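You operate a simulated robot arm through the tools that you are given. There is no shell and no other tool. Be economical: measure what you need, move in short steps, check, and stop when the job is done.

The job below is to be done with a simulated robot arm. You get a single attempt, and the scene is never put back.

## Task
Vent the air tester and shut the middle and back lines.
Fine: blue button first; each line of the valve block off by its white button, its dial back to 1; the coupler stays clamped.

The check looks at the end state, three seconds after you hand in, the way a careful person would. Anything else that was tipped, shoved, dropped, spilled or broken makes it a failure.

## Robot
A 6-joint arm with a two-finger gripper on a trunk, on a base that drives. Base frame: it is fixed to the floor where the robot stands at the start and does not move with it; the origin is under the middle of the robot, x ahead of it, y to its left, z up. Readings come in m, rad, newtons and seconds.
With the tool pointing down near the work surface it reaches from about 0.1 to 0.7 m from the robot's upright axis, wherever it stands. Its first joint turns from -2.897 to 2.897 rad. Places, roughly: back button of the valve block [0.7, -0.4, 0.8]; back dial of the valve block [0.7, -0.3, 0.8]; blue short pipe with a yellow cap (4x4x5 cm) [0.5, 0.6, 0.8]; blue tester button [0.7, -0.1, 0.8]; front button of the valve block [0.5, -0.4, 0.8]; front dial of the valve block [0.5, -0.3, 0.8]; green tester button [0.7, 0, 0.8]; grey short pipe with a yellow cap (4x4x5 cm) [0.5, 0.6, 0.8]; middle button of the valve block [0.6, -0.4, 0.8]; middle dial of the valve block [0.6, -0.3, 0.8]; press slider [0.6, 0.6, 0.8]; press switch [0.6, 0.4, 0.8]; red press button [0.6, 0.7, 0.9]; tester clamp [0.5, 0, 0.9]; tester dial [0.7, 0.2, 0.9]; tester switch [0.7, 0.3, 0.8]. Payload 2.45 kg.
The TCP is the grasp point between the finger pads, 0.026 m short of the fingertips. In the tool frame z runs along the fingers and y along their closing line. The gripper opens to 0.096 m. The gripper's body begins 0.069 m behind the TCP.
Orientation is that of the tool frame in the base frame, as a unit quaternion [x, y, z, w]. With the fingers straight down and closing along the base's y, the tool's x points along the base's -x, its y along +y and its z along -z.

## Interface
- The arm moves only by the tool apply_moves. Its arguments are lists of equal length, an entry for each row: "slide": the shift along the tool's x, y, z in units of 250 mm (1.0 is 250 mm), a list of three; "rotation": the turn, a rotation vector about the tool's x, y, z in units of 90 degrees (1.0 is 90 degrees), a list of three; "fingers": the gripper command, from -1 (fully open) to 1 (shut), values between in proportion. In form: {"slide": [[dx, dy, dz], ...], "rotation": [[ax, ay, az], ...], "fingers": [fingers, ...]}. A call has 1 to 10 rows; each row is the pose to reach, as a shift and turn from the pose commanded when the call began, along the tool's axes at that moment. A call with a number of a shift or a turn outside -1 to 1 is refused whole. Rows are played at 5 a second. More than 0.05 m and 0.15 rad between two rows, or a gripper value outside its range, and nothing of the call is played. Where a pose cannot be reached the arm comes as near as it can. A force on the tool above 40 N (or 10 N above the force at the start of the call, whichever is more), or a blocked arm, ends the call early, and 0.2 s more pass. Each finger halts on what it meets, pressing with about 41 N; the grip force reading is that of the motor and also rises with nothing between the fingers. The clock runs only during rows and for 0.2 s after the last one: add rows that repeat a pose to give the fingers time. The reply holds the time, the measured pose of the TCP, the force on the tool along the base axes, the opening and the grip force, in the units named above and with some noise, with the torque about the TCP (base axes, N m) and any sound that the robot's microphone picked up.
- Cameras (640 x 400 px; columns grow to the right, rows downward): "scene" is now at [0.0318, 0.1524, 1.1316]; the picture's right is [-0.06, -1.00, 0.00], its down [-0.45, 0.03, -0.89] and it looks along [0.89, -0.05, -0.45] (base axes); focal length 214 px, centre (320, 200). "wrist" rides on the gripper at [0.082, 0.003, -0.098] in the tool frame; the picture's right is [-0.04, 1.00, 0.00], its down [-0.73, -0.03, -0.68] and it looks along [-0.68, -0.03, 0.73] (tool axes); focal length 256 px, centre (320, 200). There is no depth. A picture from a camera that has moved, and an enlarged one, comes with that camera's place and axes in the base frame and with its lens.
- snapshot(camera): a new picture of that camera. It takes no simulated time.
- raise_lower(by): slides the trunk up (or, below 0, down) by that many m; the arm and the scene camera ride with it, the base frame stays. It gives what a move gives, with no picture.
- base_move(legs): drives the robot by 1 to 6 legs, each [ahead, turn to the left] in m and rad, along the robot's own axes; the way and the turn of a leg run together, so that a leg with both is an arc; at most 1.5 m and 3.142 rad a leg. The arm and the cameras ride along, it lands a little off, and it stops where it bumps. It gives what a move gives.
- aim_head(pan, tilt): turns the head with the scene camera to pan (to the left, within 2.705 rad either way) and tilt (down, from -0.506 to 1.204), counted from straight ahead of the robot. It gives what a move gives.
- enlarge(camera, box): a new picture of the part [left, top, right, bottom] of that camera's present view, enlarged. It takes no simulated time.
- close_job(): hands the job in; it is judged then, once.

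Go step by step. Nothing tells you exact positions but the pictures and the camera data: compare them with the known pose of the tool, close in by small moves and look again before you grip or let go. The budget is 120 turns and 98 pictures, counting those below and the enlarged ones. Unless the task says otherwise, let go and move clear before handing in, and close with one line.

The tools are called after "Call:" as a command line: name --argument value ..., lists and objects as JSON in quotes. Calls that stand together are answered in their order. apply_moves: Moves the arm, as the interface text tells. Its arguments: {"type":"object","properties":{"slide":{"type":"array","items":{"type":"array","items":{"type":"number"}}},"rotation":{"type":"array","items":{"type":"array","items":{"type":"number"}}},"fingers":{"type":"array","items":{"type":"number"}}},"required":["slide","rotation","fingers"]} The other tools are called the same way: raise_lower (by) slides the trunk up or down; base_move (legs) drives the base; aim_head (pan, tilt) turns the head that bears the scene camera; snapshot (camera) takes a picture; enlarge (camera, box) takes an enlarged picture of a part of a camera's view; close_job () hands the job in.

At the start:

```text
t: 0.0
tool_pos: [0.3244, -0.2478, 0.9995]
tcp_rot: [0.0, 1.0, 0.0, 0.001]
wrist_force: [-1.1, 0.6, 0.2]
torque: [0.01, 0.0, 0.02]
finger_gap: 0.0961
grasp_force: 0.0
trunk travel left (down, up): [-0.15, 0.0]
robot x, y, heading: [-0.0033, 0.0001, 0.002]
head pan, tilt: [-0.056, 0.471]
```

scene: 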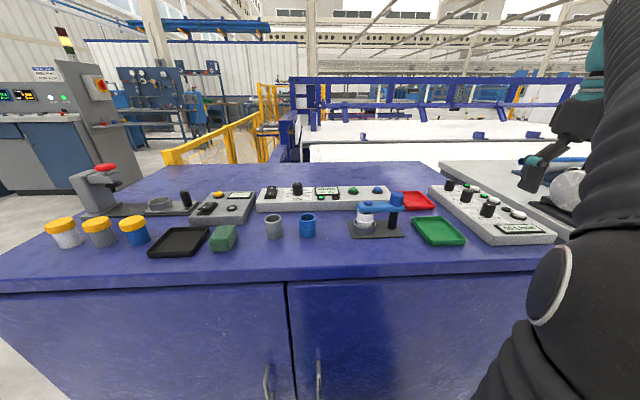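
wrist: 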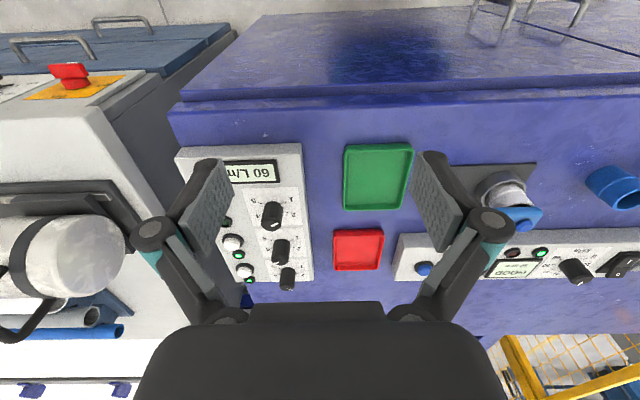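

I see the tester (long box, centre) with the blue button at its right end, and the valve block at the right. I'll look closer at both first.

Call:
enlarge --camera "scene" --box '[420, 160, 570, 254]'

Call:
enlarge --camera "scene" --box '[250, 160, 420, 266]'

Call:
enlarge --camera "wrist" --box '[160, 140, 340, 300]'

```text
4.26 times, centred on (495, 207) of scene
camera zoom: at [0.0318, 0.1524, 1.1316], right [-0.06, -1.0, 0.0], down [-0.45, 0.03, -0.89], along [0.89, -0.05, -0.45], focal length 913 px, centre (-425, 170)
```

zoom: 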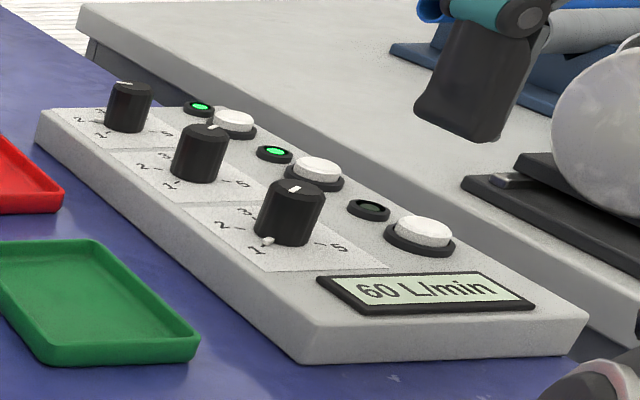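

```text
3.76 times, centred on (335, 213) of scene
camera zoom: at [0.0318, 0.1524, 1.1316], right [-0.06, -1.0, 0.0], down [-0.45, 0.03, -0.89], along [0.89, -0.05, -0.45], focal length 807 px, centre (264, 151)
```

zoom: 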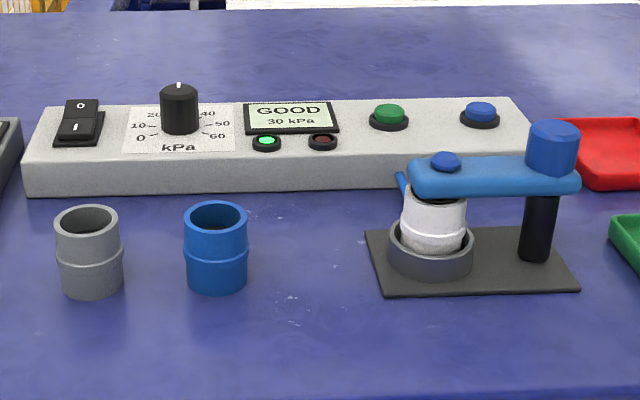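

```text
2.50 times, centred on (250, 220) of wrist
camera zoom: at [0.2443, -0.2449, 1.098], right [0.04, 1.0, 0.0], down [0.73, -0.03, 0.68], along [0.68, -0.03, -0.73], focal length 640 px, centre (495, 150)
```

zoom: 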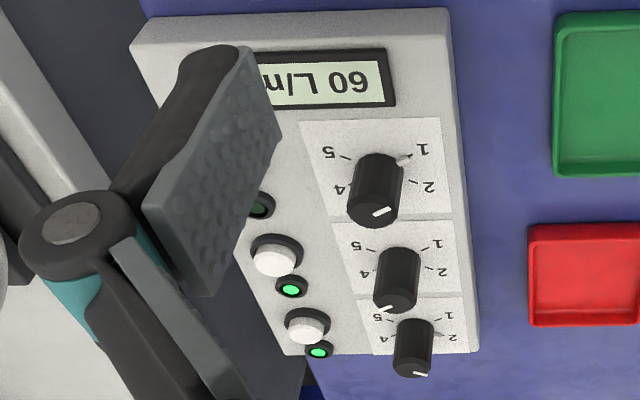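

Front line is already off; middle and back lights are on. The back button is out of reach from here, so I first bring the arm up and in front of me, then reposition the base to about (0.04,-0.25).

Call:
apply_moves --slide '[[0, 0.16, -0.08], [0, 0.32, -0.16], [0, 0.48, -0.24], [0, 0.64, -0.32], [0, 0.8, -0.36], [0, 0.96, -0.4]]' --rotation '[[0, 0, 0], [0, 0, 0], [0, 0, 0], [0, 0, 0], [0, 0, 0], [0, 0, 0]]' --fingers '[1, 1, 1, 1, 1, 1]'

Call:
base_move --legs '[[-0.1, 0], [0, 0.6], [-0.44, 0], [0, -0.6], [0.48, 0]]'

Call:
snapshot --camera "scene"

Call:
snapshot --camera "wrist"

```text
t: 1.4
tool_pos: [0.3361, -0.0093, 1.0112]
tcp_rot: [0.0, 1.0, 0.0, 0.006]
wrist_force: [-0.8, -1.5, 0.9]
torque: [0.02, 0.02, -0.04]
finger_gap: 0.0001
grasp_force: 29.0
out of reach, approached as far as the arm can: row 1, 2, 3, 4, 5, 6
trunk travel left (down, up): [-0.15, 0.0]
robot x, y, heading: [0.0024, 0.0004, 0.003]
head pan, tilt: [-0.056, 0.471]
```

```text
t: 10.6
tool_pos: [0.347, -0.257, 1.0119]
tcp_rot: [-0.002, 1.0, 0.0, 0.007]
wrist_force: [-0.4, 0.1, 0.3]
torque: [-0.04, -0.02, 0.03]
finger_gap: 0.0002
grasp_force: 28.3
trunk travel left (down, up): [-0.15, 0.0]
robot x, y, heading: [0.0136, -0.2508, -0.001]
head pan, tilt: [-0.056, 0.471]
```

```text
92 pictures are left
camera scene: at [0.0415, -0.0973, 1.1316], right [-0.05, -1.0, 0.0], down [-0.45, 0.02, -0.89], along [0.89, -0.05, -0.45], focal length 214 px, centre (320, 200)
```

scene: 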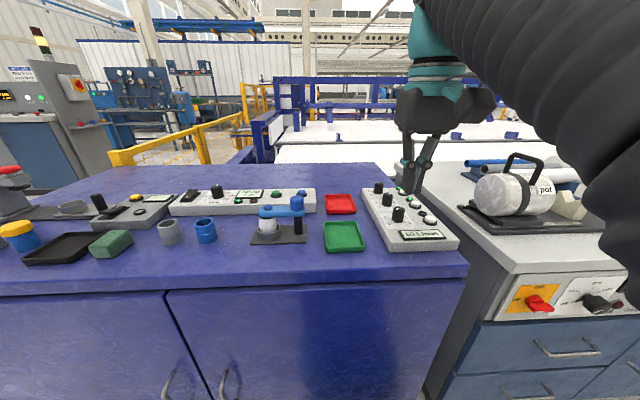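

```text
91 pictures are left
camera wrist: at [0.2639, -0.2544, 1.109], right [0.04, 1.0, 0.0], down [0.72, -0.03, 0.69], along [0.69, -0.03, -0.72], focal length 256 px, centre (320, 200)
```

wrist: 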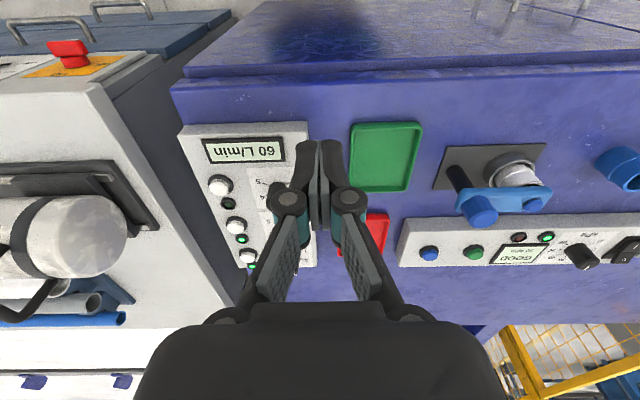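

The base is placed well. A short advance, then I bring the closed fingers above the blue button for a close look.

Call:
base_move --legs '[[0.04, 0]]'

Call:
apply_moves --slide '[[-0.16, 0.08, 0], [-0.32, 0.16, 0], [-0.48, 0.26, 0], [-0.64, 0.36, 0.02], [-0.8, 0.46, 0.06], [-0.96, 0.56, 0.1], [-1.0, 0.66, 0.16], [-1.0, 0.74, 0.24]]' --rotation '[[0, 0, 0], [0, 0, 0], [0, 0, 0], [0, 0, 0], [0, 0, 0], [0, 0, 0], [0, 0, 0], [0, 0, 0]]' --fingers '[1, 1, 1, 1, 1, 1, 1, 1]'

Call:
snapshot --camera "wrist"

Call:
snapshot --camera "scene"

```text
t: 11.5
tool_pos: [0.386, -0.2564, 1.0108]
tcp_rot: [-0.001, 1.0, 0.0, 0.008]
wrist_force: [0.1, 0.3, 0.1]
torque: [-0.01, -0.01, 0.01]
finger_gap: 0.0
grasp_force: 28.1
trunk travel left (down, up): [-0.15, 0.0]
robot x, y, heading: [0.0506, -0.2524, 0.006]
head pan, tilt: [-0.056, 0.471]
```

```text
t: 13.3
tool_pos: [0.6359, -0.0713, 0.9519]
tcp_rot: [-0.002, 1.0, 0.001, 0.009]
wrist_force: [1.0, 0.5, 0.0]
torque: [-0.02, -0.02, 0.02]
finger_gap: 0.0
grasp_force: 28.3
out of reach, approached as far as the arm can: row 3, 4, 5, 6, 7, 8
trunk travel left (down, up): [-0.15, 0.0]
robot x, y, heading: [0.0519, -0.2528, 0.004]
head pan, tilt: [-0.056, 0.471]
```

```text
90 pictures are left
camera wrist: at [0.5532, -0.0678, 1.048], right [0.04, 1.0, 0.0], down [0.72, -0.03, 0.69], along [0.69, -0.02, -0.72], focal length 256 px, centre (320, 200)
```

wrist: 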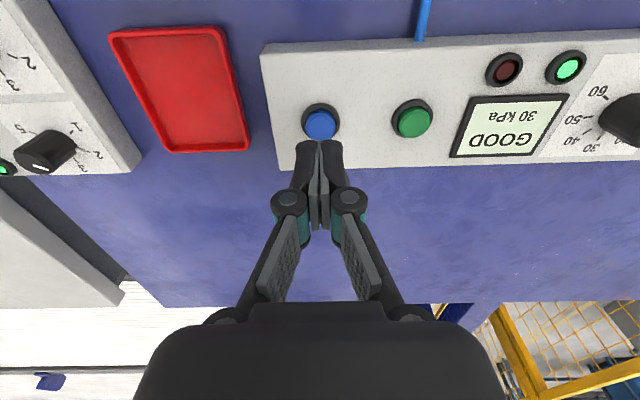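

```text
89 pictures are left
camera scene: at [0.0818, -0.0972, 1.1316], right [-0.05, -1.0, 0.0], down [-0.45, 0.02, -0.89], along [0.89, -0.05, -0.45], focal length 214 px, centre (320, 200)
```

scene: 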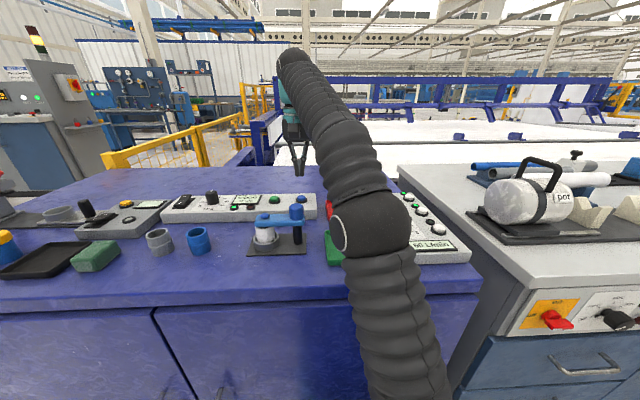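

The button appears at about (0.657, -0.071, 0.846). I step over it, lower partway and check again.

Call:
apply_moves --slide '[[-0.084, 0, 0.0], [-0.084, 0, 0.1], [-0.084, 0, 0.2]]' --rotation '[[0, 0, 0], [0, 0, 0], [0, 0, 0]]' --fingers '[1, 1, 1]'

Call:
snapshot --camera "wrist"

Call:
enlarge --camera "scene" --box '[230, 140, 350, 220]'

```text
t: 14.1
tool_pos: [0.6567, -0.0706, 0.9022]
tcp_rot: [-0.001, 1.0, 0.0, 0.007]
wrist_force: [-0.5, 0.4, 0.5]
torque: [0.01, 0.01, -0.01]
finger_gap: 0.0001
grasp_force: 28.6
out of reach, approached as far as the arm can: row 1
trunk travel left (down, up): [-0.15, 0.0]
robot x, y, heading: [0.0494, -0.2489, 0.005]
head pan, tilt: [-0.056, 0.471]
```

```text
88 pictures are left
camera wrist: at [0.5739, -0.0679, 0.9991], right [0.04, 1.0, 0.0], down [0.72, -0.03, 0.69], along [0.69, -0.03, -0.72], focal length 256 px, centre (320, 200)
```

wrist: 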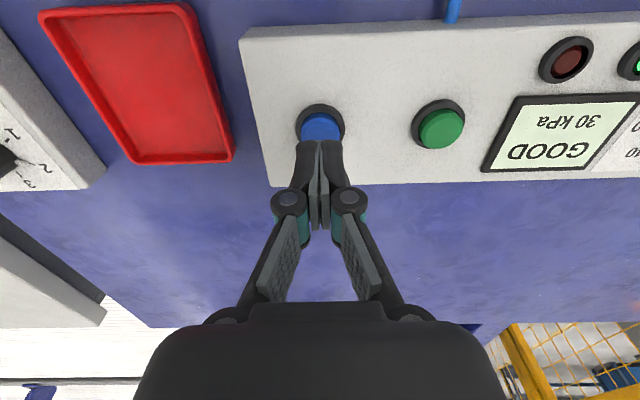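

```text
5.00 times, centred on (290, 180) of scene
camera zoom: at [0.0819, -0.097, 1.1316], right [-0.05, -1.0, 0.0], down [-0.45, 0.02, -0.89], along [0.89, -0.05, -0.45], focal length 1072 px, centre (470, 300)
```

zoom: 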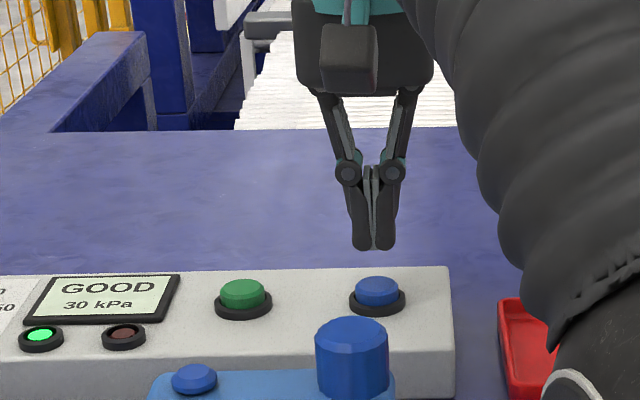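

Both views agree: button top about z 0.848, straight below the tips. I lower slowly to press.

Call:
apply_moves --slide '[[0, 0, 0.06], [0, 0, 0.09], [0, 0, 0.105], [0, 0, 0.113], [0, 0, 0.121], [0, 0, 0.129]]' --rotation '[[0, 0, 0], [0, 0, 0], [0, 0, 0], [0, 0, 0], [0, 0, 0], [0, 0, 0]]' --fingers '[1, 1, 1, 1, 1, 1]'

Call:
enlarge --camera "scene" --box '[230, 140, 350, 220]'

```text
t: 15.5
tool_pos: [0.6575, -0.072, 0.8699]
tcp_rot: [-0.002, 1.0, 0.0, 0.007]
wrist_force: [0.9, 1.0, 1.1]
torque: [-0.02, 0.02, 0.0]
finger_gap: 0.006
grasp_force: 28.2
trunk travel left (down, up): [-0.15, 0.0]
robot x, y, heading: [0.0506, -0.25, 0.005]
head pan, tilt: [-0.056, 0.471]
heard: click
```

```text
5.00 times, centred on (290, 180) of scene
camera zoom: at [0.0818, -0.097, 1.1316], right [-0.05, -1.0, 0.0], down [-0.45, 0.02, -0.89], along [0.89, -0.05, -0.45], focal length 1072 px, centre (470, 300)
```

zoom: 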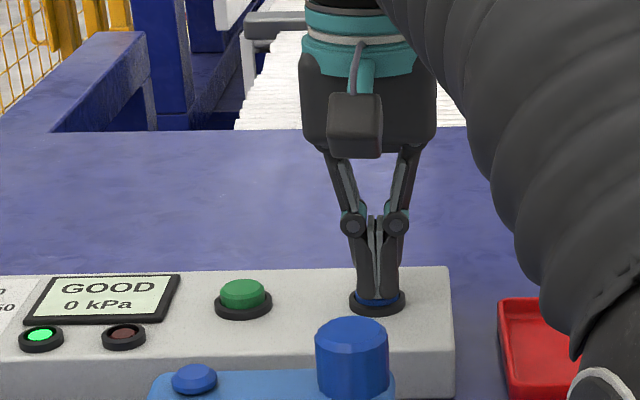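

Click heard and the display shows 0 kPa: vented. I lift and move toward the valve block for a look.

Call:
apply_moves --slide '[[0, 0, -0.15], [0, 0, -0.3], [0.02, -0.16, -0.36], [0.06, -0.34, -0.36], [0.12, -0.52, -0.36], [0.2, -0.7, -0.36], [0.28, -0.86, -0.36]]' --rotation '[[0, 0, 0], [0, 0, 0], [0, 0, 0], [0, 0, 0], [0, 0, 0], [0, 0, 0], [0, 0, 0]]' --fingers '[1, 1, 1, 1, 1, 1, 1]'

Call:
snapshot --camera "wrist"

Call:
enlarge --camera "scene" --box '[350, 160, 490, 260]'

```text
t: 17.1
tool_pos: [0.5875, -0.289, 0.956]
tcp_rot: [-0.002, 1.0, 0.0, 0.007]
wrist_force: [0.9, 0.5, -0.4]
torque: [0.0, 0.03, 0.05]
finger_gap: 0.0001
grasp_force: 28.3
out of reach, approached as far as the arm can: row 2, 3
trunk travel left (down, up): [-0.15, 0.0]
robot x, y, heading: [0.0498, -0.2487, 0.002]
head pan, tilt: [-0.056, 0.471]
```

```text
85 pictures are left
camera wrist: at [0.506, -0.2854, 1.0536], right [0.04, 1.0, 0.0], down [0.72, -0.03, 0.69], along [0.69, -0.02, -0.72], focal length 256 px, centre (320, 200)
```

wrist: 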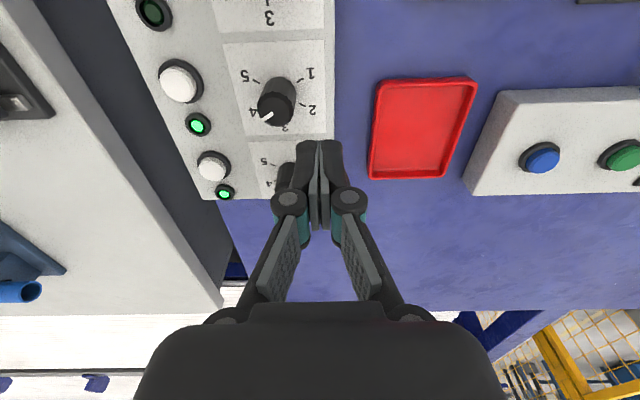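

```text
4.00 times, centred on (420, 210) of scene
camera zoom: at [0.0821, -0.0969, 1.1315], right [-0.05, -1.0, 0.0], down [-0.45, 0.02, -0.89], along [0.89, -0.05, -0.45], focal length 858 px, centre (-80, 160)
```

zoom: 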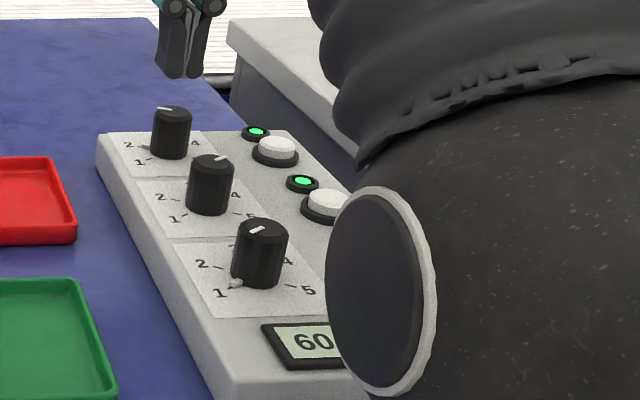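

Triangulating gives the middle button at about (0.575,-0.398,0.845) and the back one at (0.655,-0.397). I go above the middle button.

Call:
apply_moves --slide '[[0.02, -0.15, 0.0], [0.05, -0.3, 0.0], [0.05, -0.436, 0.08], [0.05, -0.436, 0.224]]' --rotation '[[0, 0, 0], [0, 0, 0], [0, 0, 0], [0, 0, 0]]' --fingers '[1, 1, 1, 1]'

Call:
snapshot --camera "wrist"

```text
t: 18.1
tool_pos: [0.5768, -0.3983, 0.9021]
tcp_rot: [-0.001, 1.0, 0.0, 0.007]
wrist_force: [0.4, -0.1, -0.1]
torque: [-0.01, -0.04, 0.02]
finger_gap: 0.0003
grasp_force: 28.0
trunk travel left (down, up): [-0.15, 0.0]
robot x, y, heading: [0.0504, -0.2533, 0.004]
head pan, tilt: [-0.056, 0.471]
```

```text
83 pictures are left
camera wrist: at [0.4939, -0.3956, 0.9996], right [0.04, 1.0, 0.0], down [0.72, -0.03, 0.69], along [0.69, -0.03, -0.72], focal length 256 px, centre (320, 200)
```

wrist: 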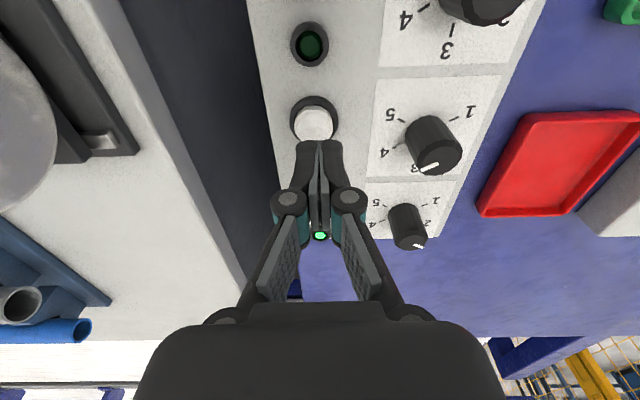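

The button is under the tips with a 4 mm offset; I correct and press the middle white button.

Call:
apply_moves --slide '[[0.012, -0.016, 0.06], [0.012, -0.016, 0.09], [0.012, -0.016, 0.105], [0.012, -0.016, 0.113], [0.012, -0.016, 0.121], [0.012, -0.016, 0.129]]' --rotation '[[0, 0, 0], [0, 0, 0], [0, 0, 0], [0, 0, 0], [0, 0, 0], [0, 0, 0]]' --fingers '[1, 1, 1, 1, 1, 1]'

Call:
snapshot --camera "wrist"

```text
t: 19.5
tool_pos: [0.572, -0.4023, 0.8714]
tcp_rot: [-0.002, 1.0, 0.001, 0.008]
wrist_force: [0.1, -0.1, -1.1]
torque: [-0.01, 0.0, -0.01]
finger_gap: 0.0
grasp_force: 29.1
trunk travel left (down, up): [-0.15, 0.0]
robot x, y, heading: [0.0516, -0.2478, 0.003]
head pan, tilt: [-0.056, 0.471]
```

```text
82 pictures are left
camera wrist: at [0.4906, -0.3982, 0.9679], right [0.04, 1.0, 0.0], down [0.72, -0.03, 0.69], along [0.69, -0.03, -0.72], focal length 256 px, centre (320, 200)
```

wrist: 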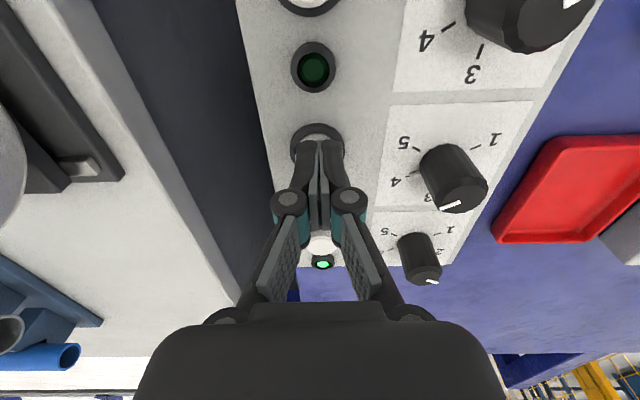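

No click yet; I lower a few more millimetres.

Call:
apply_moves --slide '[[0, 0, 0.006], [0, 0, 0.012], [0, 0, 0.018], [0, 0, 0.024]]' --rotation '[[0, 0, 0], [0, 0, 0], [0, 0, 0], [0, 0, 0]]' --fingers '[1, 1, 1, 1]'

```text
t: 20.5
tool_pos: [0.5731, -0.4009, 0.8651]
tcp_rot: [-0.002, 1.0, -0.001, 0.008]
wrist_force: [-0.4, -0.3, 2.1]
torque: [-0.02, 0.02, -0.02]
finger_gap: 0.0059
grasp_force: 28.4
trunk travel left (down, up): [-0.15, 0.0]
robot x, y, heading: [0.0508, -0.2487, 0.002]
head pan, tilt: [-0.056, 0.471]
heard: click
```

Click. I lift, check the light, and shift back towards the back button.

Call:
apply_moves --slide '[[0, 0, 0.0], [0, 0, -0.07], [0, 0, -0.15], [-0.16, 0, -0.15], [-0.32, 0.01, -0.15]]' --rotation '[[0, 0, 0], [0, 0, 0], [0, 0, 0], [0, 0, 0], [0, 0, 0]]' --fingers '[1, 1, 1, 1, 1]'

Call:
snapshot --camera "wrist"

Call:
enlarge --camera "scene" --box '[350, 160, 490, 260]'

```text
t: 21.7
tool_pos: [0.6545, -0.3977, 0.9031]
tcp_rot: [-0.002, 1.0, -0.001, 0.007]
wrist_force: [-0.8, 0.5, 1.3]
torque: [-0.04, -0.06, 0.0]
finger_gap: 0.0
grasp_force: 28.5
trunk travel left (down, up): [-0.15, 0.0]
robot x, y, heading: [0.052, -0.2476, 0.004]
head pan, tilt: [-0.056, 0.471]
```

```text
81 pictures are left
camera wrist: at [0.5714, -0.3948, 1.0005], right [0.04, 1.0, 0.0], down [0.72, -0.03, 0.69], along [0.69, -0.03, -0.72], focal length 256 px, centre (320, 200)
```

wrist: 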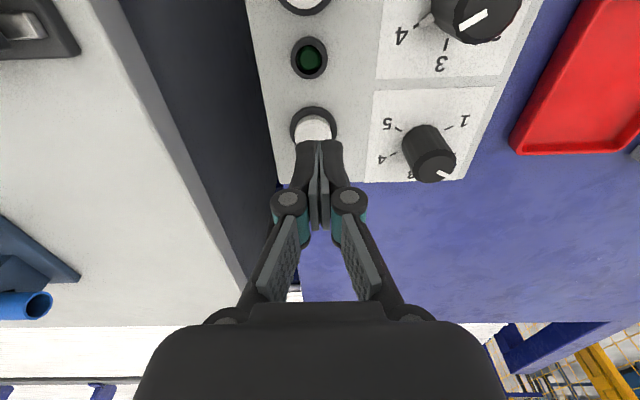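

```text
4.00 times, centred on (420, 210) of scene
camera zoom: at [0.0813, -0.0972, 1.1316], right [-0.05, -1.0, 0.0], down [-0.45, 0.02, -0.89], along [0.89, -0.05, -0.45], focal length 858 px, centre (-80, 160)
```

zoom: 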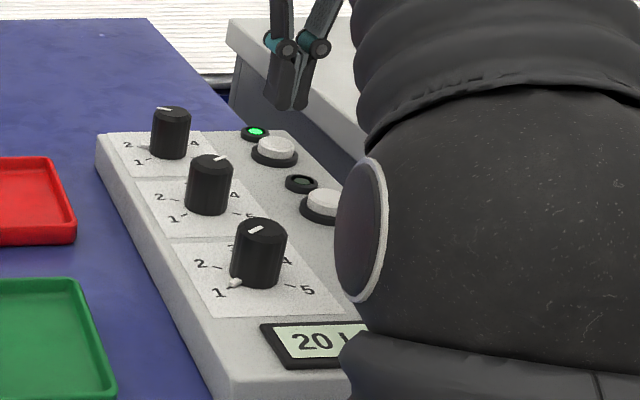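

Middle line is off. Now I press the back button with a 5 mm y correction.

Call:
apply_moves --slide '[[-0.004, -0.02, 0.06], [-0.004, -0.02, 0.1], [-0.004, -0.02, 0.12], [-0.004, -0.02, 0.13], [-0.004, -0.02, 0.138], [-0.004, -0.02, 0.146], [-0.004, -0.02, 0.153]]' --rotation '[[0, 0, 0], [0, 0, 0], [0, 0, 0], [0, 0, 0], [0, 0, 0], [0, 0, 0], [0, 0, 0]]' --fingers '[1, 1, 1, 1, 1, 1, 1]'

```text
t: 23.3
tool_pos: [0.654, -0.4027, 0.8645]
tcp_rot: [-0.002, 1.0, -0.001, 0.007]
wrist_force: [0.6, -1.2, 1.4]
torque: [-0.05, 0.0, 0.0]
finger_gap: 0.0055
grasp_force: 28.5
trunk travel left (down, up): [-0.15, 0.0]
robot x, y, heading: [0.048, -0.2499, 0.003]
head pan, tilt: [-0.056, 0.471]
heard: click
```

Click. I lift clear and move toward the dials to inspect them.

Call:
apply_moves --slide '[[0, 0, -0.1], [0, 0, -0.25], [0.1, 0.06, -0.34], [0.28, 0.12, -0.34], [0.44, 0.2, -0.34], [0.44, 0.28, -0.34]]' --rotation '[[0, 0, 0], [0, 0, 0], [0, 0, 0], [0, 0, 0], [0, 0, 0], [0, 0, 0]]' --fingers '[1, 1, 1, 1, 1, 1]'

Call:
snapshot --camera "wrist"

Call:
enlarge --camera "scene" --box '[350, 160, 490, 260]'

```text
t: 24.7
tool_pos: [0.5417, -0.335, 0.9466]
tcp_rot: [-0.002, 1.0, 0.0, 0.007]
wrist_force: [-0.4, -0.3, 0.5]
torque: [0.03, 0.0, -0.01]
finger_gap: 0.0001
grasp_force: 28.9
trunk travel left (down, up): [-0.15, 0.0]
robot x, y, heading: [0.0528, -0.251, 0.003]
head pan, tilt: [-0.056, 0.471]
```

```text
79 pictures are left
camera wrist: at [0.4596, -0.3317, 1.044], right [0.04, 1.0, 0.0], down [0.72, -0.03, 0.69], along [0.69, -0.02, -0.72], focal length 256 px, centre (320, 200)
```

wrist: 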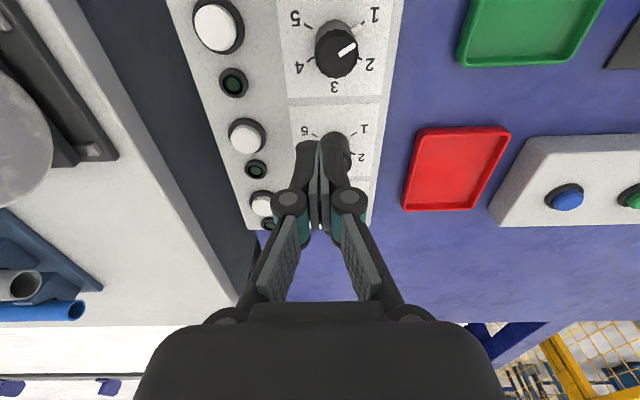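

```text
4.00 times, centred on (420, 210) of scene
camera zoom: at [0.0819, -0.0973, 1.1316], right [-0.05, -1.0, 0.0], down [-0.45, 0.02, -0.89], along [0.89, -0.05, -0.45], focal length 858 px, centre (-80, 160)
```

zoom: 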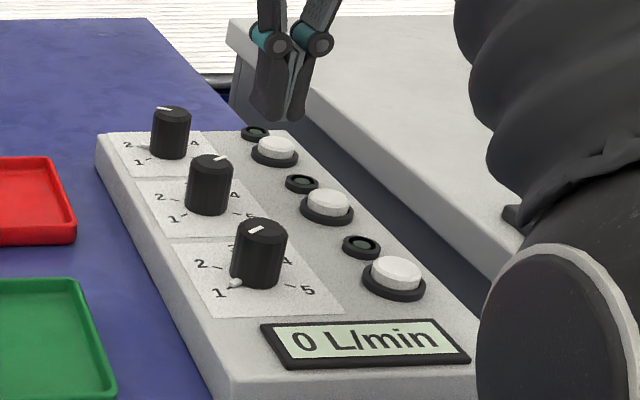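

All lines read 0 L/min. Now I inspect the dials from the wrist camera, backing off a bit so the fingers don't hide them.

Call:
apply_moves --slide '[[0.08, -0.1, 0], [0.1, -0.2, 0], [0.1, -0.22, 0]]' --rotation '[[0, 0, 0], [0, 0, 0], [0, 0, 0]]' --fingers '[1, 1, 1]'

Call:
enlarge --camera "wrist" --box '[300, 30, 460, 130]'

Call:
enlarge --camera "wrist" --box '[320, 120, 480, 220]'

```text
t: 25.5
tool_pos: [0.5173, -0.3888, 0.9489]
tcp_rot: [-0.002, 1.0, 0.0, 0.007]
wrist_force: [0.2, -0.4, 1.2]
torque: [-0.03, 0.0, 0.0]
finger_gap: 0.0
grasp_force: 28.5
trunk travel left (down, up): [-0.15, 0.0]
robot x, y, heading: [0.0543, -0.2457, -0.001]
head pan, tilt: [-0.056, 0.471]
```

```text
4.00 times, centred on (380, 80) of wrist
camera zoom: at [0.4353, -0.3857, 1.0454], right [0.04, 1.0, 0.0], down [0.72, -0.03, 0.69], along [0.69, -0.03, -0.72], focal length 1024 px, centre (80, 680)
```

zoom: 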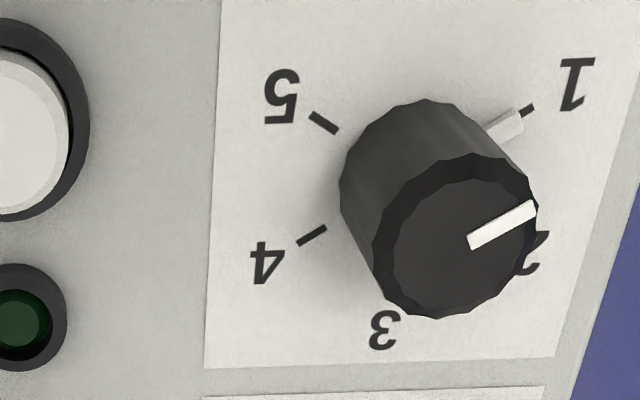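

```text
4.00 times, centred on (400, 170) of wrist
camera zoom: at [0.4353, -0.3857, 1.0454], right [0.04, 1.0, 0.0], down [0.72, -0.03, 0.69], along [0.69, -0.03, -0.72], focal length 1024 px, centre (0, 320)
```

zoom: 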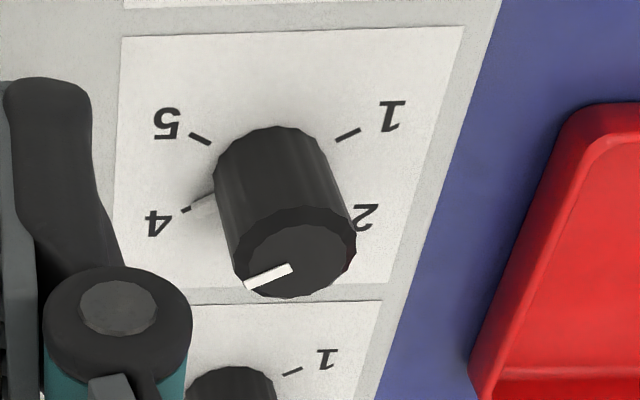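

The dials: front at 1 (leave), middle at 4, back at 2; 1 lies counter-clockwise (from above), so middle needs +180°, back +60°. I move over the middle knob (~0.588,-0.323, top z 0.869) and pre-turn the wrist with fingers partly opened.

Call:
apply_moves --slide '[[-0.05, 0.05, 0], [-0.1, 0.1, 0], [-0.15, 0.15, 0], [-0.2, 0.2, 0], [-0.25, 0.264, 0], [-0.284, 0.264, 0], [-0.284, 0.264, 0], [-0.284, 0.264, 0], [-0.284, 0.264, 0], [-0.284, 0.264, 0]]' --rotation '[[0, 0, 0.095], [0, 0, 0.19], [0, 0, 0.285], [0, 0, 0.38], [0, 0, 0.475], [0, 0, 0.57], [0, 0, 0.665], [0, 0, 0.76], [0, 0, 0.855], [0, 0, 0.95]]' --fingers '[-0.15, -0.15, -0.15, -0.15, -0.15, -0.15, -0.15, -0.15, -0.15, -0.15]'

Call:
snapshot --camera "wrist"

Call:
enlarge --camera "scene" --box '[350, 140, 490, 240]'

```text
t: 27.7
tool_pos: [0.5887, -0.3222, 0.9487]
tcp_rot: [0.678, 0.735, 0.004, 0.005]
wrist_force: [0.1, 0.0, 0.1]
torque: [-0.01, -0.01, -0.01]
finger_gap: 0.0552
grasp_force: 0.1
trunk travel left (down, up): [-0.15, 0.0]
robot x, y, heading: [0.0503, -0.2495, 0.003]
head pan, tilt: [-0.056, 0.471]
```

```text
75 pictures are left
camera wrist: at [0.5844, -0.24, 1.0478], right [1.0, 0.04, 0.01], down [0.02, -0.73, 0.68], along [0.04, -0.68, -0.73], focal length 256 px, centre (320, 200)
```

wrist: 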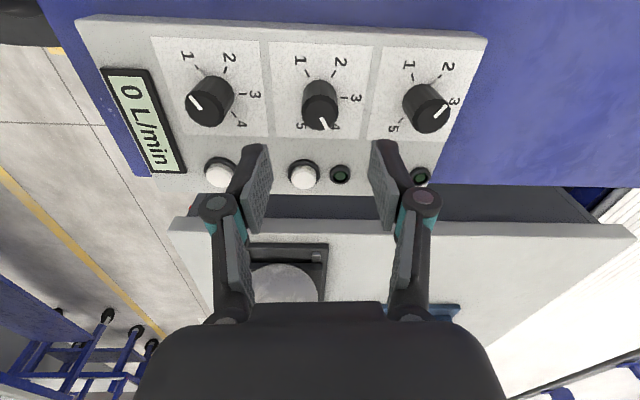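

```text
4.00 times, centred on (420, 190) of scene
camera zoom: at [0.0818, -0.0972, 1.1316], right [-0.05, -1.0, 0.0], down [-0.45, 0.02, -0.89], along [0.89, -0.05, -0.45], focal length 858 px, centre (-80, 240)
```

zoom: 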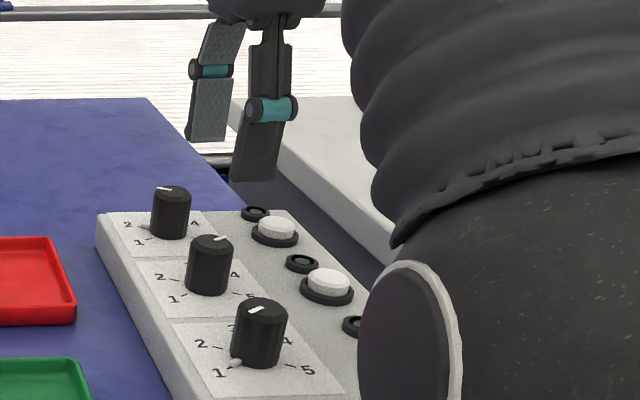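

Knob location confirmed at (0.590,-0.323). I descend around the middle knob.

Call:
apply_moves --slide '[[0, 0.003, 0.1], [0, 0.003, 0.2], [0, 0.003, 0.26], [0, 0.003, 0.3], [0, 0.003, 0.32]]' --rotation '[[0, 0, 0], [0, 0, 0], [0, 0, 0], [0, 0, 0], [0, 0, 0]]' --fingers '[-0.15, -0.15, -0.15, -0.15, -0.15]'

Call:
snapshot --camera "wrist"

Call:
enlarge --camera "scene" --box '[350, 140, 490, 240]'

```text
t: 28.9
tool_pos: [0.5901, -0.3209, 0.8707]
tcp_rot: [0.677, 0.736, 0.004, 0.005]
wrist_force: [-1.2, 0.0, 0.0]
torque: [0.0, 0.02, 0.01]
finger_gap: 0.0552
grasp_force: 0.1
trunk travel left (down, up): [-0.15, 0.0]
robot x, y, heading: [0.0497, -0.2512, 0.005]
head pan, tilt: [-0.056, 0.471]
```

```text
73 pictures are left
camera wrist: at [0.5857, -0.2399, 0.9683], right [1.0, 0.04, 0.01], down [0.02, -0.73, 0.68], along [0.04, -0.68, -0.73], focal length 256 px, centre (320, 200)
```

wrist: 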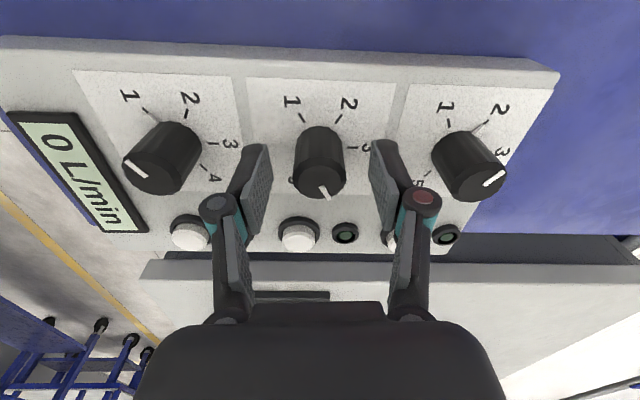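

```text
4.00 times, centred on (420, 190) of scene
camera zoom: at [0.0818, -0.0972, 1.1316], right [-0.05, -1.0, 0.0], down [-0.45, 0.02, -0.89], along [0.89, -0.05, -0.45], focal length 858 px, centre (-80, 240)
```

zoom: 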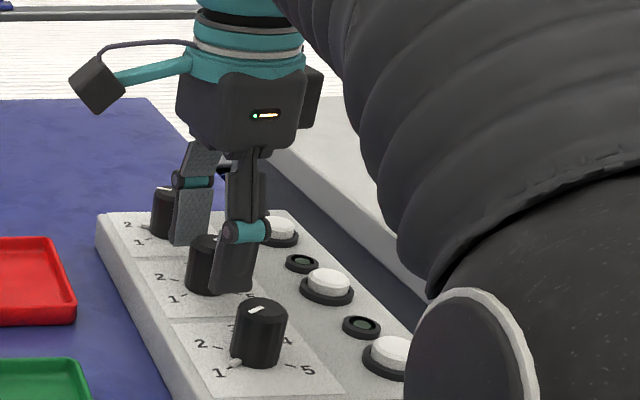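

The fingers straddle the middle knob, clear of neighbours. I close on it.

Call:
apply_moves --slide '[[0.01, 0.002, 0.01], [0.01, 0.002, 0.01], [0.01, 0.002, 0.01], [0.01, 0.002, 0.01], [0.01, 0.002, 0.01]]' --rotation '[[0, 0, 0], [0, 0, 0], [0, 0, 0], [0, 0, 0], [0, 0, 0]]' --fingers '[-0.15, 0.3, 0.8, 1, 1]'

Call:
snapshot --camera "wrist"

```text
t: 30.1
tool_pos: [0.5897, -0.3191, 0.8672]
tcp_rot: [0.678, 0.735, 0.005, 0.005]
wrist_force: [-15.8, 1.5, -4.4]
torque: [-0.19, 0.47, -0.07]
finger_gap: 0.0274
grasp_force: 44.7
trunk travel left (down, up): [-0.15, 0.0]
robot x, y, heading: [0.0481, -0.2528, 0.004]
head pan, tilt: [-0.056, 0.471]
```

```text
71 pictures are left
camera wrist: at [0.5851, -0.2374, 0.9657], right [1.0, 0.04, 0.01], down [0.02, -0.73, 0.68], along [0.04, -0.68, -0.73], focal length 256 px, centre (320, 200)
```

wrist: 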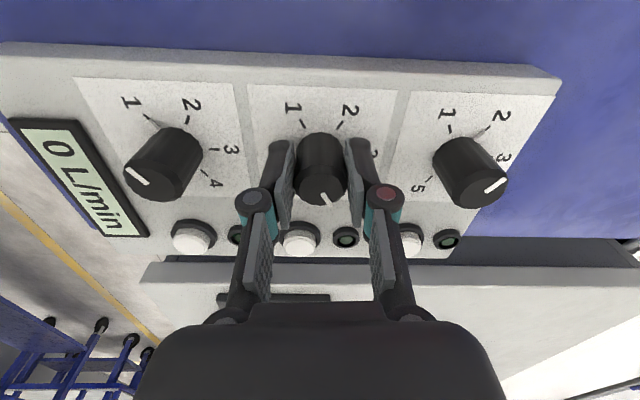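

Gripped (27 mm). I shift 1.5 mm to relieve the side load and turn counter-clockwise the first half.

Call:
apply_moves --slide '[[0, -0.006, 0], [0, -0.006, 0], [0, -0.006, 0], [0, -0.006, 0], [0, -0.006, 0], [0, -0.006, 0], [0, -0.006, 0], [0, -0.006, 0], [0, -0.006, 0], [0, -0.006, 0]]' --rotation '[[0, 0, 0], [0, 0, -0.09], [0, 0, -0.18], [0, 0, -0.27], [0, 0, -0.36], [0, 0, -0.45], [0, 0, -0.54], [0, 0, -0.63], [0, 0, -0.72], [0, 0, -0.81]]' --fingers '[1, 1, 1, 1, 1, 1, 1, 1, 1, 1]'

Call:
snapshot --camera "wrist"

```text
t: 32.3
tool_pos: [0.5859, -0.3217, 0.8669]
tcp_rot: [0.125, 0.992, -0.002, 0.005]
wrist_force: [-11.3, -5.1, 4.1]
torque: [-0.46, 0.41, -0.06]
finger_gap: 0.0273
grasp_force: 44.9
trunk travel left (down, up): [-0.15, 0.0]
robot x, y, heading: [0.0539, -0.2544, -0.001]
head pan, tilt: [-0.056, 0.471]
stopped in row 10: the force on the tool passed its limit at 41 N (the readings are from after the stop); the commanded pose is now the measured one
```

```text
70 pictures are left
camera wrist: at [0.5075, -0.298, 0.9649], right [0.29, 0.96, 0.0], down [0.7, -0.21, 0.69], along [0.66, -0.2, -0.73], focal length 256 px, centre (320, 200)
```

wrist: 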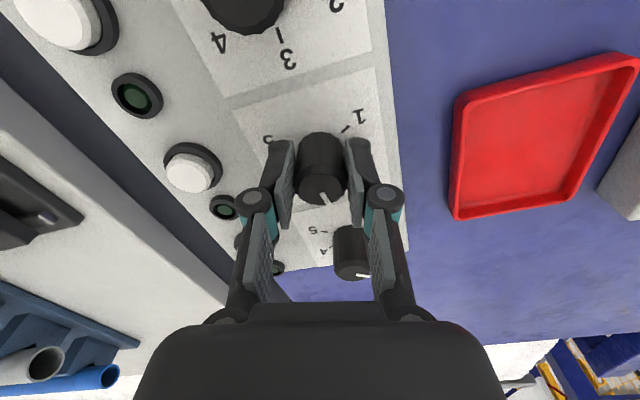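

The knob follows; side load built up. I open, relax, and re-grip here.

Call:
apply_moves --slide '[[0, 0, 0], [0, 0, 0]]' --rotation '[[0, 0, 0], [0, 0, 0]]' --fingers '[-0.1, -0.1]'

Call:
enlarge --camera "wrist" --box '[220, 90, 420, 215]'

```text
t: 32.9
tool_pos: [0.5874, -0.321, 0.867]
tcp_rot: [0.125, 0.992, -0.001, 0.005]
wrist_force: [0.4, 0.1, -0.4]
torque: [0.01, 0.01, 0.02]
finger_gap: 0.0528
grasp_force: 0.2
trunk travel left (down, up): [-0.15, 0.0]
robot x, y, heading: [0.0514, -0.2495, -0.0]
head pan, tilt: [-0.056, 0.471]
```

```text
3.20 times, centred on (320, 152) of wrist
camera zoom: at [0.509, -0.2973, 0.9639], right [0.29, 0.96, 0.0], down [0.7, -0.21, 0.69], along [0.66, -0.2, -0.73], focal length 819 px, centre (320, 352)
```

zoom: 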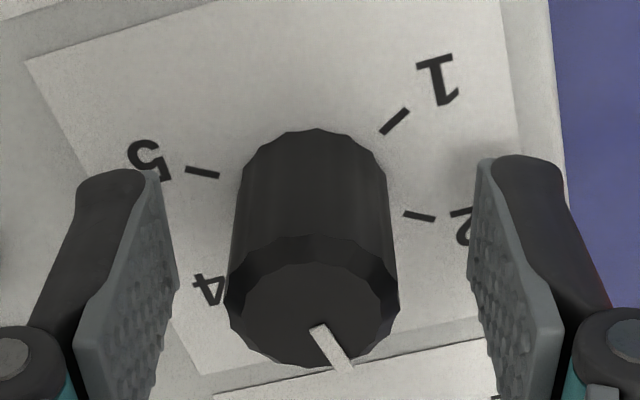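

Well centred; the pointer now sits near 3. I re-grip and turn another ~73° counter-clockwise.

Call:
apply_moves --slide '[[0, -0.003, 0], [0, -0.003, 0], [0, -0.003, 0], [0, -0.003, 0]]' --rotation '[[0, 0, 0], [0, 0, 0], [0, 0, 0], [0, 0, 0]]' --fingers '[0.4, 1, 1, 1]'

Call:
apply_moves --slide '[[0, 0, 0], [0, 0, 0], [0, 0, 0], [0, 0, 0], [0, 0, 0], [0, 0, 0], [0, 0, 0], [0, 0, 0], [0, 0, 0]]' --rotation '[[0, 0, -0.09], [0, 0, -0.18], [0, 0, -0.27], [0, 0, -0.36], [0, 0, -0.45], [0, 0, -0.54], [0, 0, -0.63], [0, 0, -0.72], [0, 0, -0.81]]' --fingers '[1, 1, 1, 1, 1, 1, 1, 1, 1]'

Call:
enlarge --camera "wrist" --box '[220, 90, 420, 215]'

```text
t: 33.9
tool_pos: [0.5874, -0.3232, 0.8667]
tcp_rot: [0.125, 0.992, 0.0, 0.005]
wrist_force: [-0.6, -1.7, -0.7]
torque: [-0.06, -0.03, -0.01]
finger_gap: 0.0278
grasp_force: 45.1
trunk travel left (down, up): [-0.15, 0.0]
robot x, y, heading: [0.0524, -0.248, 0.005]
head pan, tilt: [-0.056, 0.471]
```

```text
t: 35.9
tool_pos: [0.5879, -0.3249, 0.8661]
tcp_rot: [-0.49, 0.872, -0.006, 0.004]
wrist_force: [11.7, -33.0, 7.7]
torque: [0.0, -0.72, -0.07]
finger_gap: 0.0274
grasp_force: 45.2
trunk travel left (down, up): [-0.15, 0.0]
robot x, y, heading: [0.051, -0.2471, 0.002]
head pan, tilt: [-0.056, 0.471]
```

```text
3.20 times, centred on (320, 152) of wrist
camera zoom: at [0.5423, -0.3923, 0.9646], right [-0.83, 0.55, -0.01], down [0.4, 0.61, 0.68], along [0.39, 0.56, -0.73], focal length 819 px, centre (320, 352)
```

zoom: 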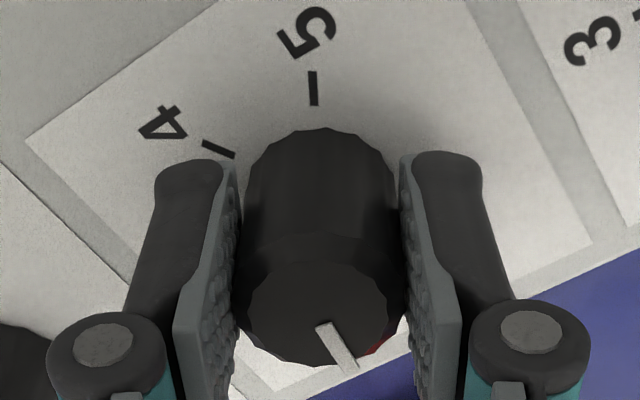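

Turned 144° total; about 36° remain. Release to relieve load and re-grip.

Call:
apply_moves --slide '[[0, 0, 0], [0, 0, 0]]' --rotation '[[0, 0, 0], [0, 0, 0]]' --fingers '[-0.1, -0.1]'

Call:
enlarge --camera "wrist" --box '[220, 90, 420, 215]'

```text
t: 36.5
tool_pos: [0.587, -0.3229, 0.8659]
tcp_rot: [-0.489, 0.872, -0.004, 0.004]
wrist_force: [-0.2, -0.1, 0.4]
torque: [0.0, -0.01, 0.01]
finger_gap: 0.0528
grasp_force: 0.0
trunk travel left (down, up): [-0.15, 0.0]
robot x, y, heading: [0.0475, -0.2545, 0.004]
head pan, tilt: [-0.056, 0.471]
```

```text
3.20 times, centred on (320, 152) of wrist
camera zoom: at [0.5413, -0.3902, 0.9641], right [-0.83, 0.56, -0.01], down [0.4, 0.61, 0.68], along [0.39, 0.56, -0.73], focal length 819 px, centre (320, 352)
```

zoom: 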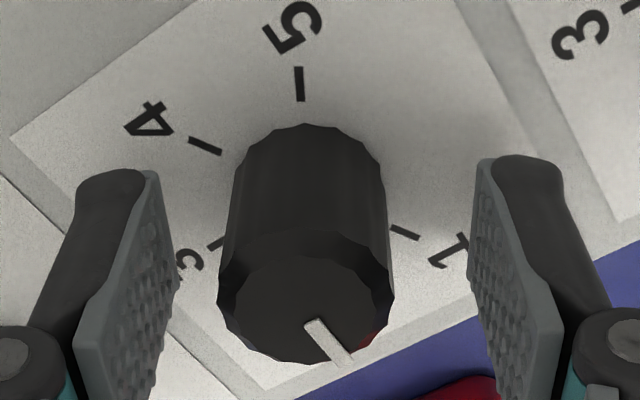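

I recentre by 2 mm, re-grip and turn the remaining 36°.

Call:
apply_moves --slide '[[0, -0.009, 0], [0, -0.009, 0], [0, -0.009, 0], [0, -0.009, 0], [0, -0.009, 0], [0, -0.009, 0], [0, -0.009, 0], [0, -0.009, 0], [0, -0.009, 0], [0, -0.009, 0]]' --rotation '[[0, 0, 0], [0, 0, 0], [0, 0, 0], [0, 0, 0], [0, 0, -0.08], [0, 0, -0.16], [0, 0, -0.24], [0, 0, -0.32], [0, 0, -0.4], [0, 0, -0.4]]' --fingers '[-0.1, 0.5, 1, 1, 1, 1, 1, 1, 1, 1]'

Call:
apply_moves --slide '[[0, 0, 0], [0, 0, 0]]' --rotation '[[0, 0, 0], [0, 0, 0]]' --fingers '[-0.1, -0.1]'

Call:
enlarge --camera "wrist" --box '[220, 90, 420, 215]'

Call:
enlarge --camera "scene" --box '[370, 170, 450, 220]'

```text
t: 38.7
tool_pos: [0.5899, -0.3239, 0.8659]
tcp_rot: [0.734, -0.679, 0.006, -0.002]
wrist_force: [8.1, -3.6, 0.4]
torque: [-0.7, -0.28, -0.04]
finger_gap: 0.0276
grasp_force: 44.9
trunk travel left (down, up): [-0.15, 0.0]
robot x, y, heading: [0.0532, -0.2477, -0.006]
head pan, tilt: [-0.056, 0.471]
```

```text
t: 39.3
tool_pos: [0.5895, -0.3233, 0.867]
tcp_rot: [0.735, -0.678, 0.005, -0.003]
wrist_force: [-0.2, -0.8, -0.6]
torque: [-0.03, 0.01, -0.01]
finger_gap: 0.0528
grasp_force: 0.1
trunk travel left (down, up): [-0.15, 0.0]
robot x, y, heading: [0.0504, -0.2472, 0.005]
head pan, tilt: [-0.056, 0.471]
```

```text
3.20 times, centred on (320, 152) of wrist
camera zoom: at [0.5918, -0.404, 0.965], right [-1.0, -0.04, -0.01], down [-0.04, 0.74, 0.68], along [-0.02, 0.68, -0.74], focal length 819 px, centre (320, 352)
```

zoom: 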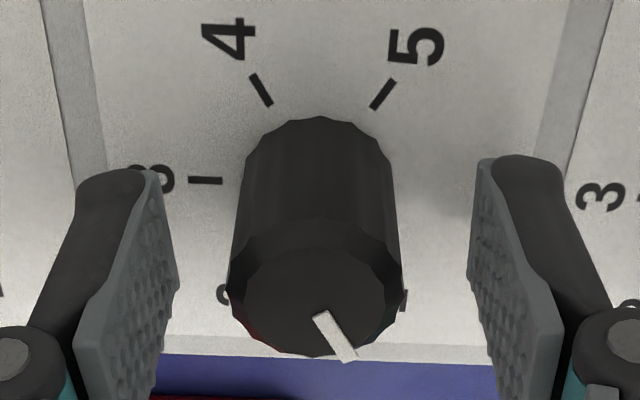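

```text
8.00 times, centred on (410, 195) of scene
camera zoom: at [0.0819, -0.0975, 1.1316], right [-0.05, -1.0, 0.0], down [-0.45, 0.02, -0.89], along [0.89, -0.05, -0.45], focal length 1716 px, centre (-400, 240)
```

zoom: 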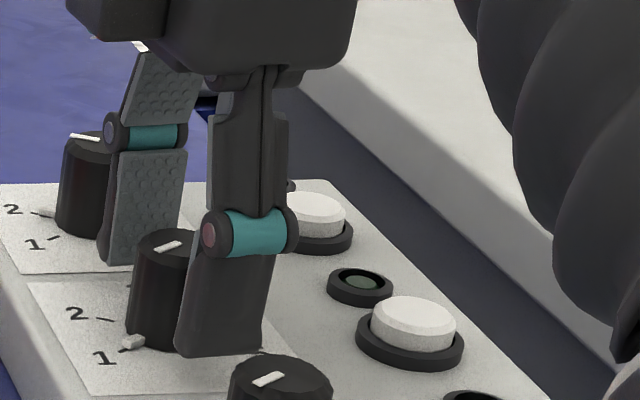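

Middle pointer is at 1. I lift off to verify precisely.

Call:
apply_moves --slide '[[0, 0, -0.1], [0, 0, -0.2], [0, 0, -0.32]]' --rotation '[[0, 0, 0], [0, 0, 0], [0, 0, 0]]' --fingers '[-0.1, -0.1, -0.1]'

Call:
enlarge --camera "wrist" --box '[180, 20, 460, 195]'

Call:
enlarge --camera "scene" --box '[365, 170, 461, 230]'

```text
t: 40.1
tool_pos: [0.589, -0.3238, 0.9474]
tcp_rot: [0.734, -0.679, 0.004, -0.003]
wrist_force: [0.5, -0.1, -0.4]
torque: [0.0, -0.01, 0.01]
finger_gap: 0.0528
grasp_force: 0.1
trunk travel left (down, up): [-0.15, 0.0]
robot x, y, heading: [0.0486, -0.2518, -0.0]
head pan, tilt: [-0.056, 0.471]
```

```text
2.29 times, centred on (320, 108) of wrist
camera zoom: at [0.5919, -0.4047, 1.0451], right [-1.0, -0.04, -0.01], down [-0.04, 0.74, 0.68], along [-0.02, 0.68, -0.74], focal length 585 px, centre (320, 411)
```

zoom: 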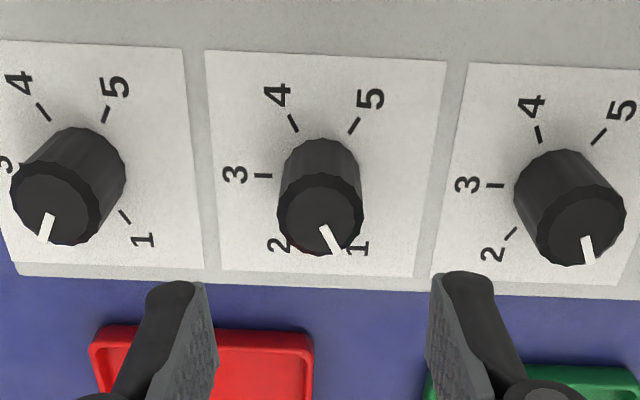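

```text
6.67 times, centred on (413, 200) of scene
camera zoom: at [0.0821, -0.0975, 1.1315], right [-0.05, -1.0, 0.0], down [-0.45, 0.02, -0.89], along [0.89, -0.05, -0.45], focal length 1430 px, centre (-300, 200)
```

zoom: 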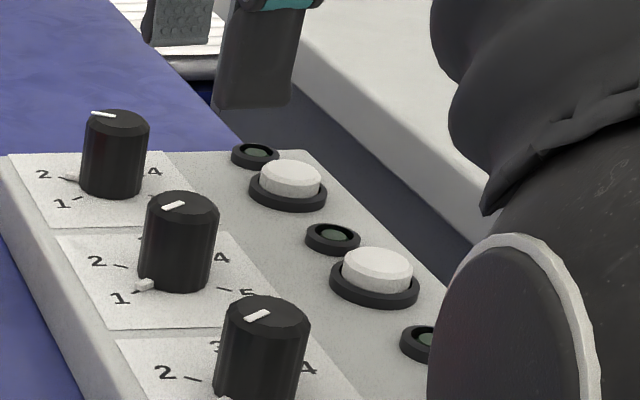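

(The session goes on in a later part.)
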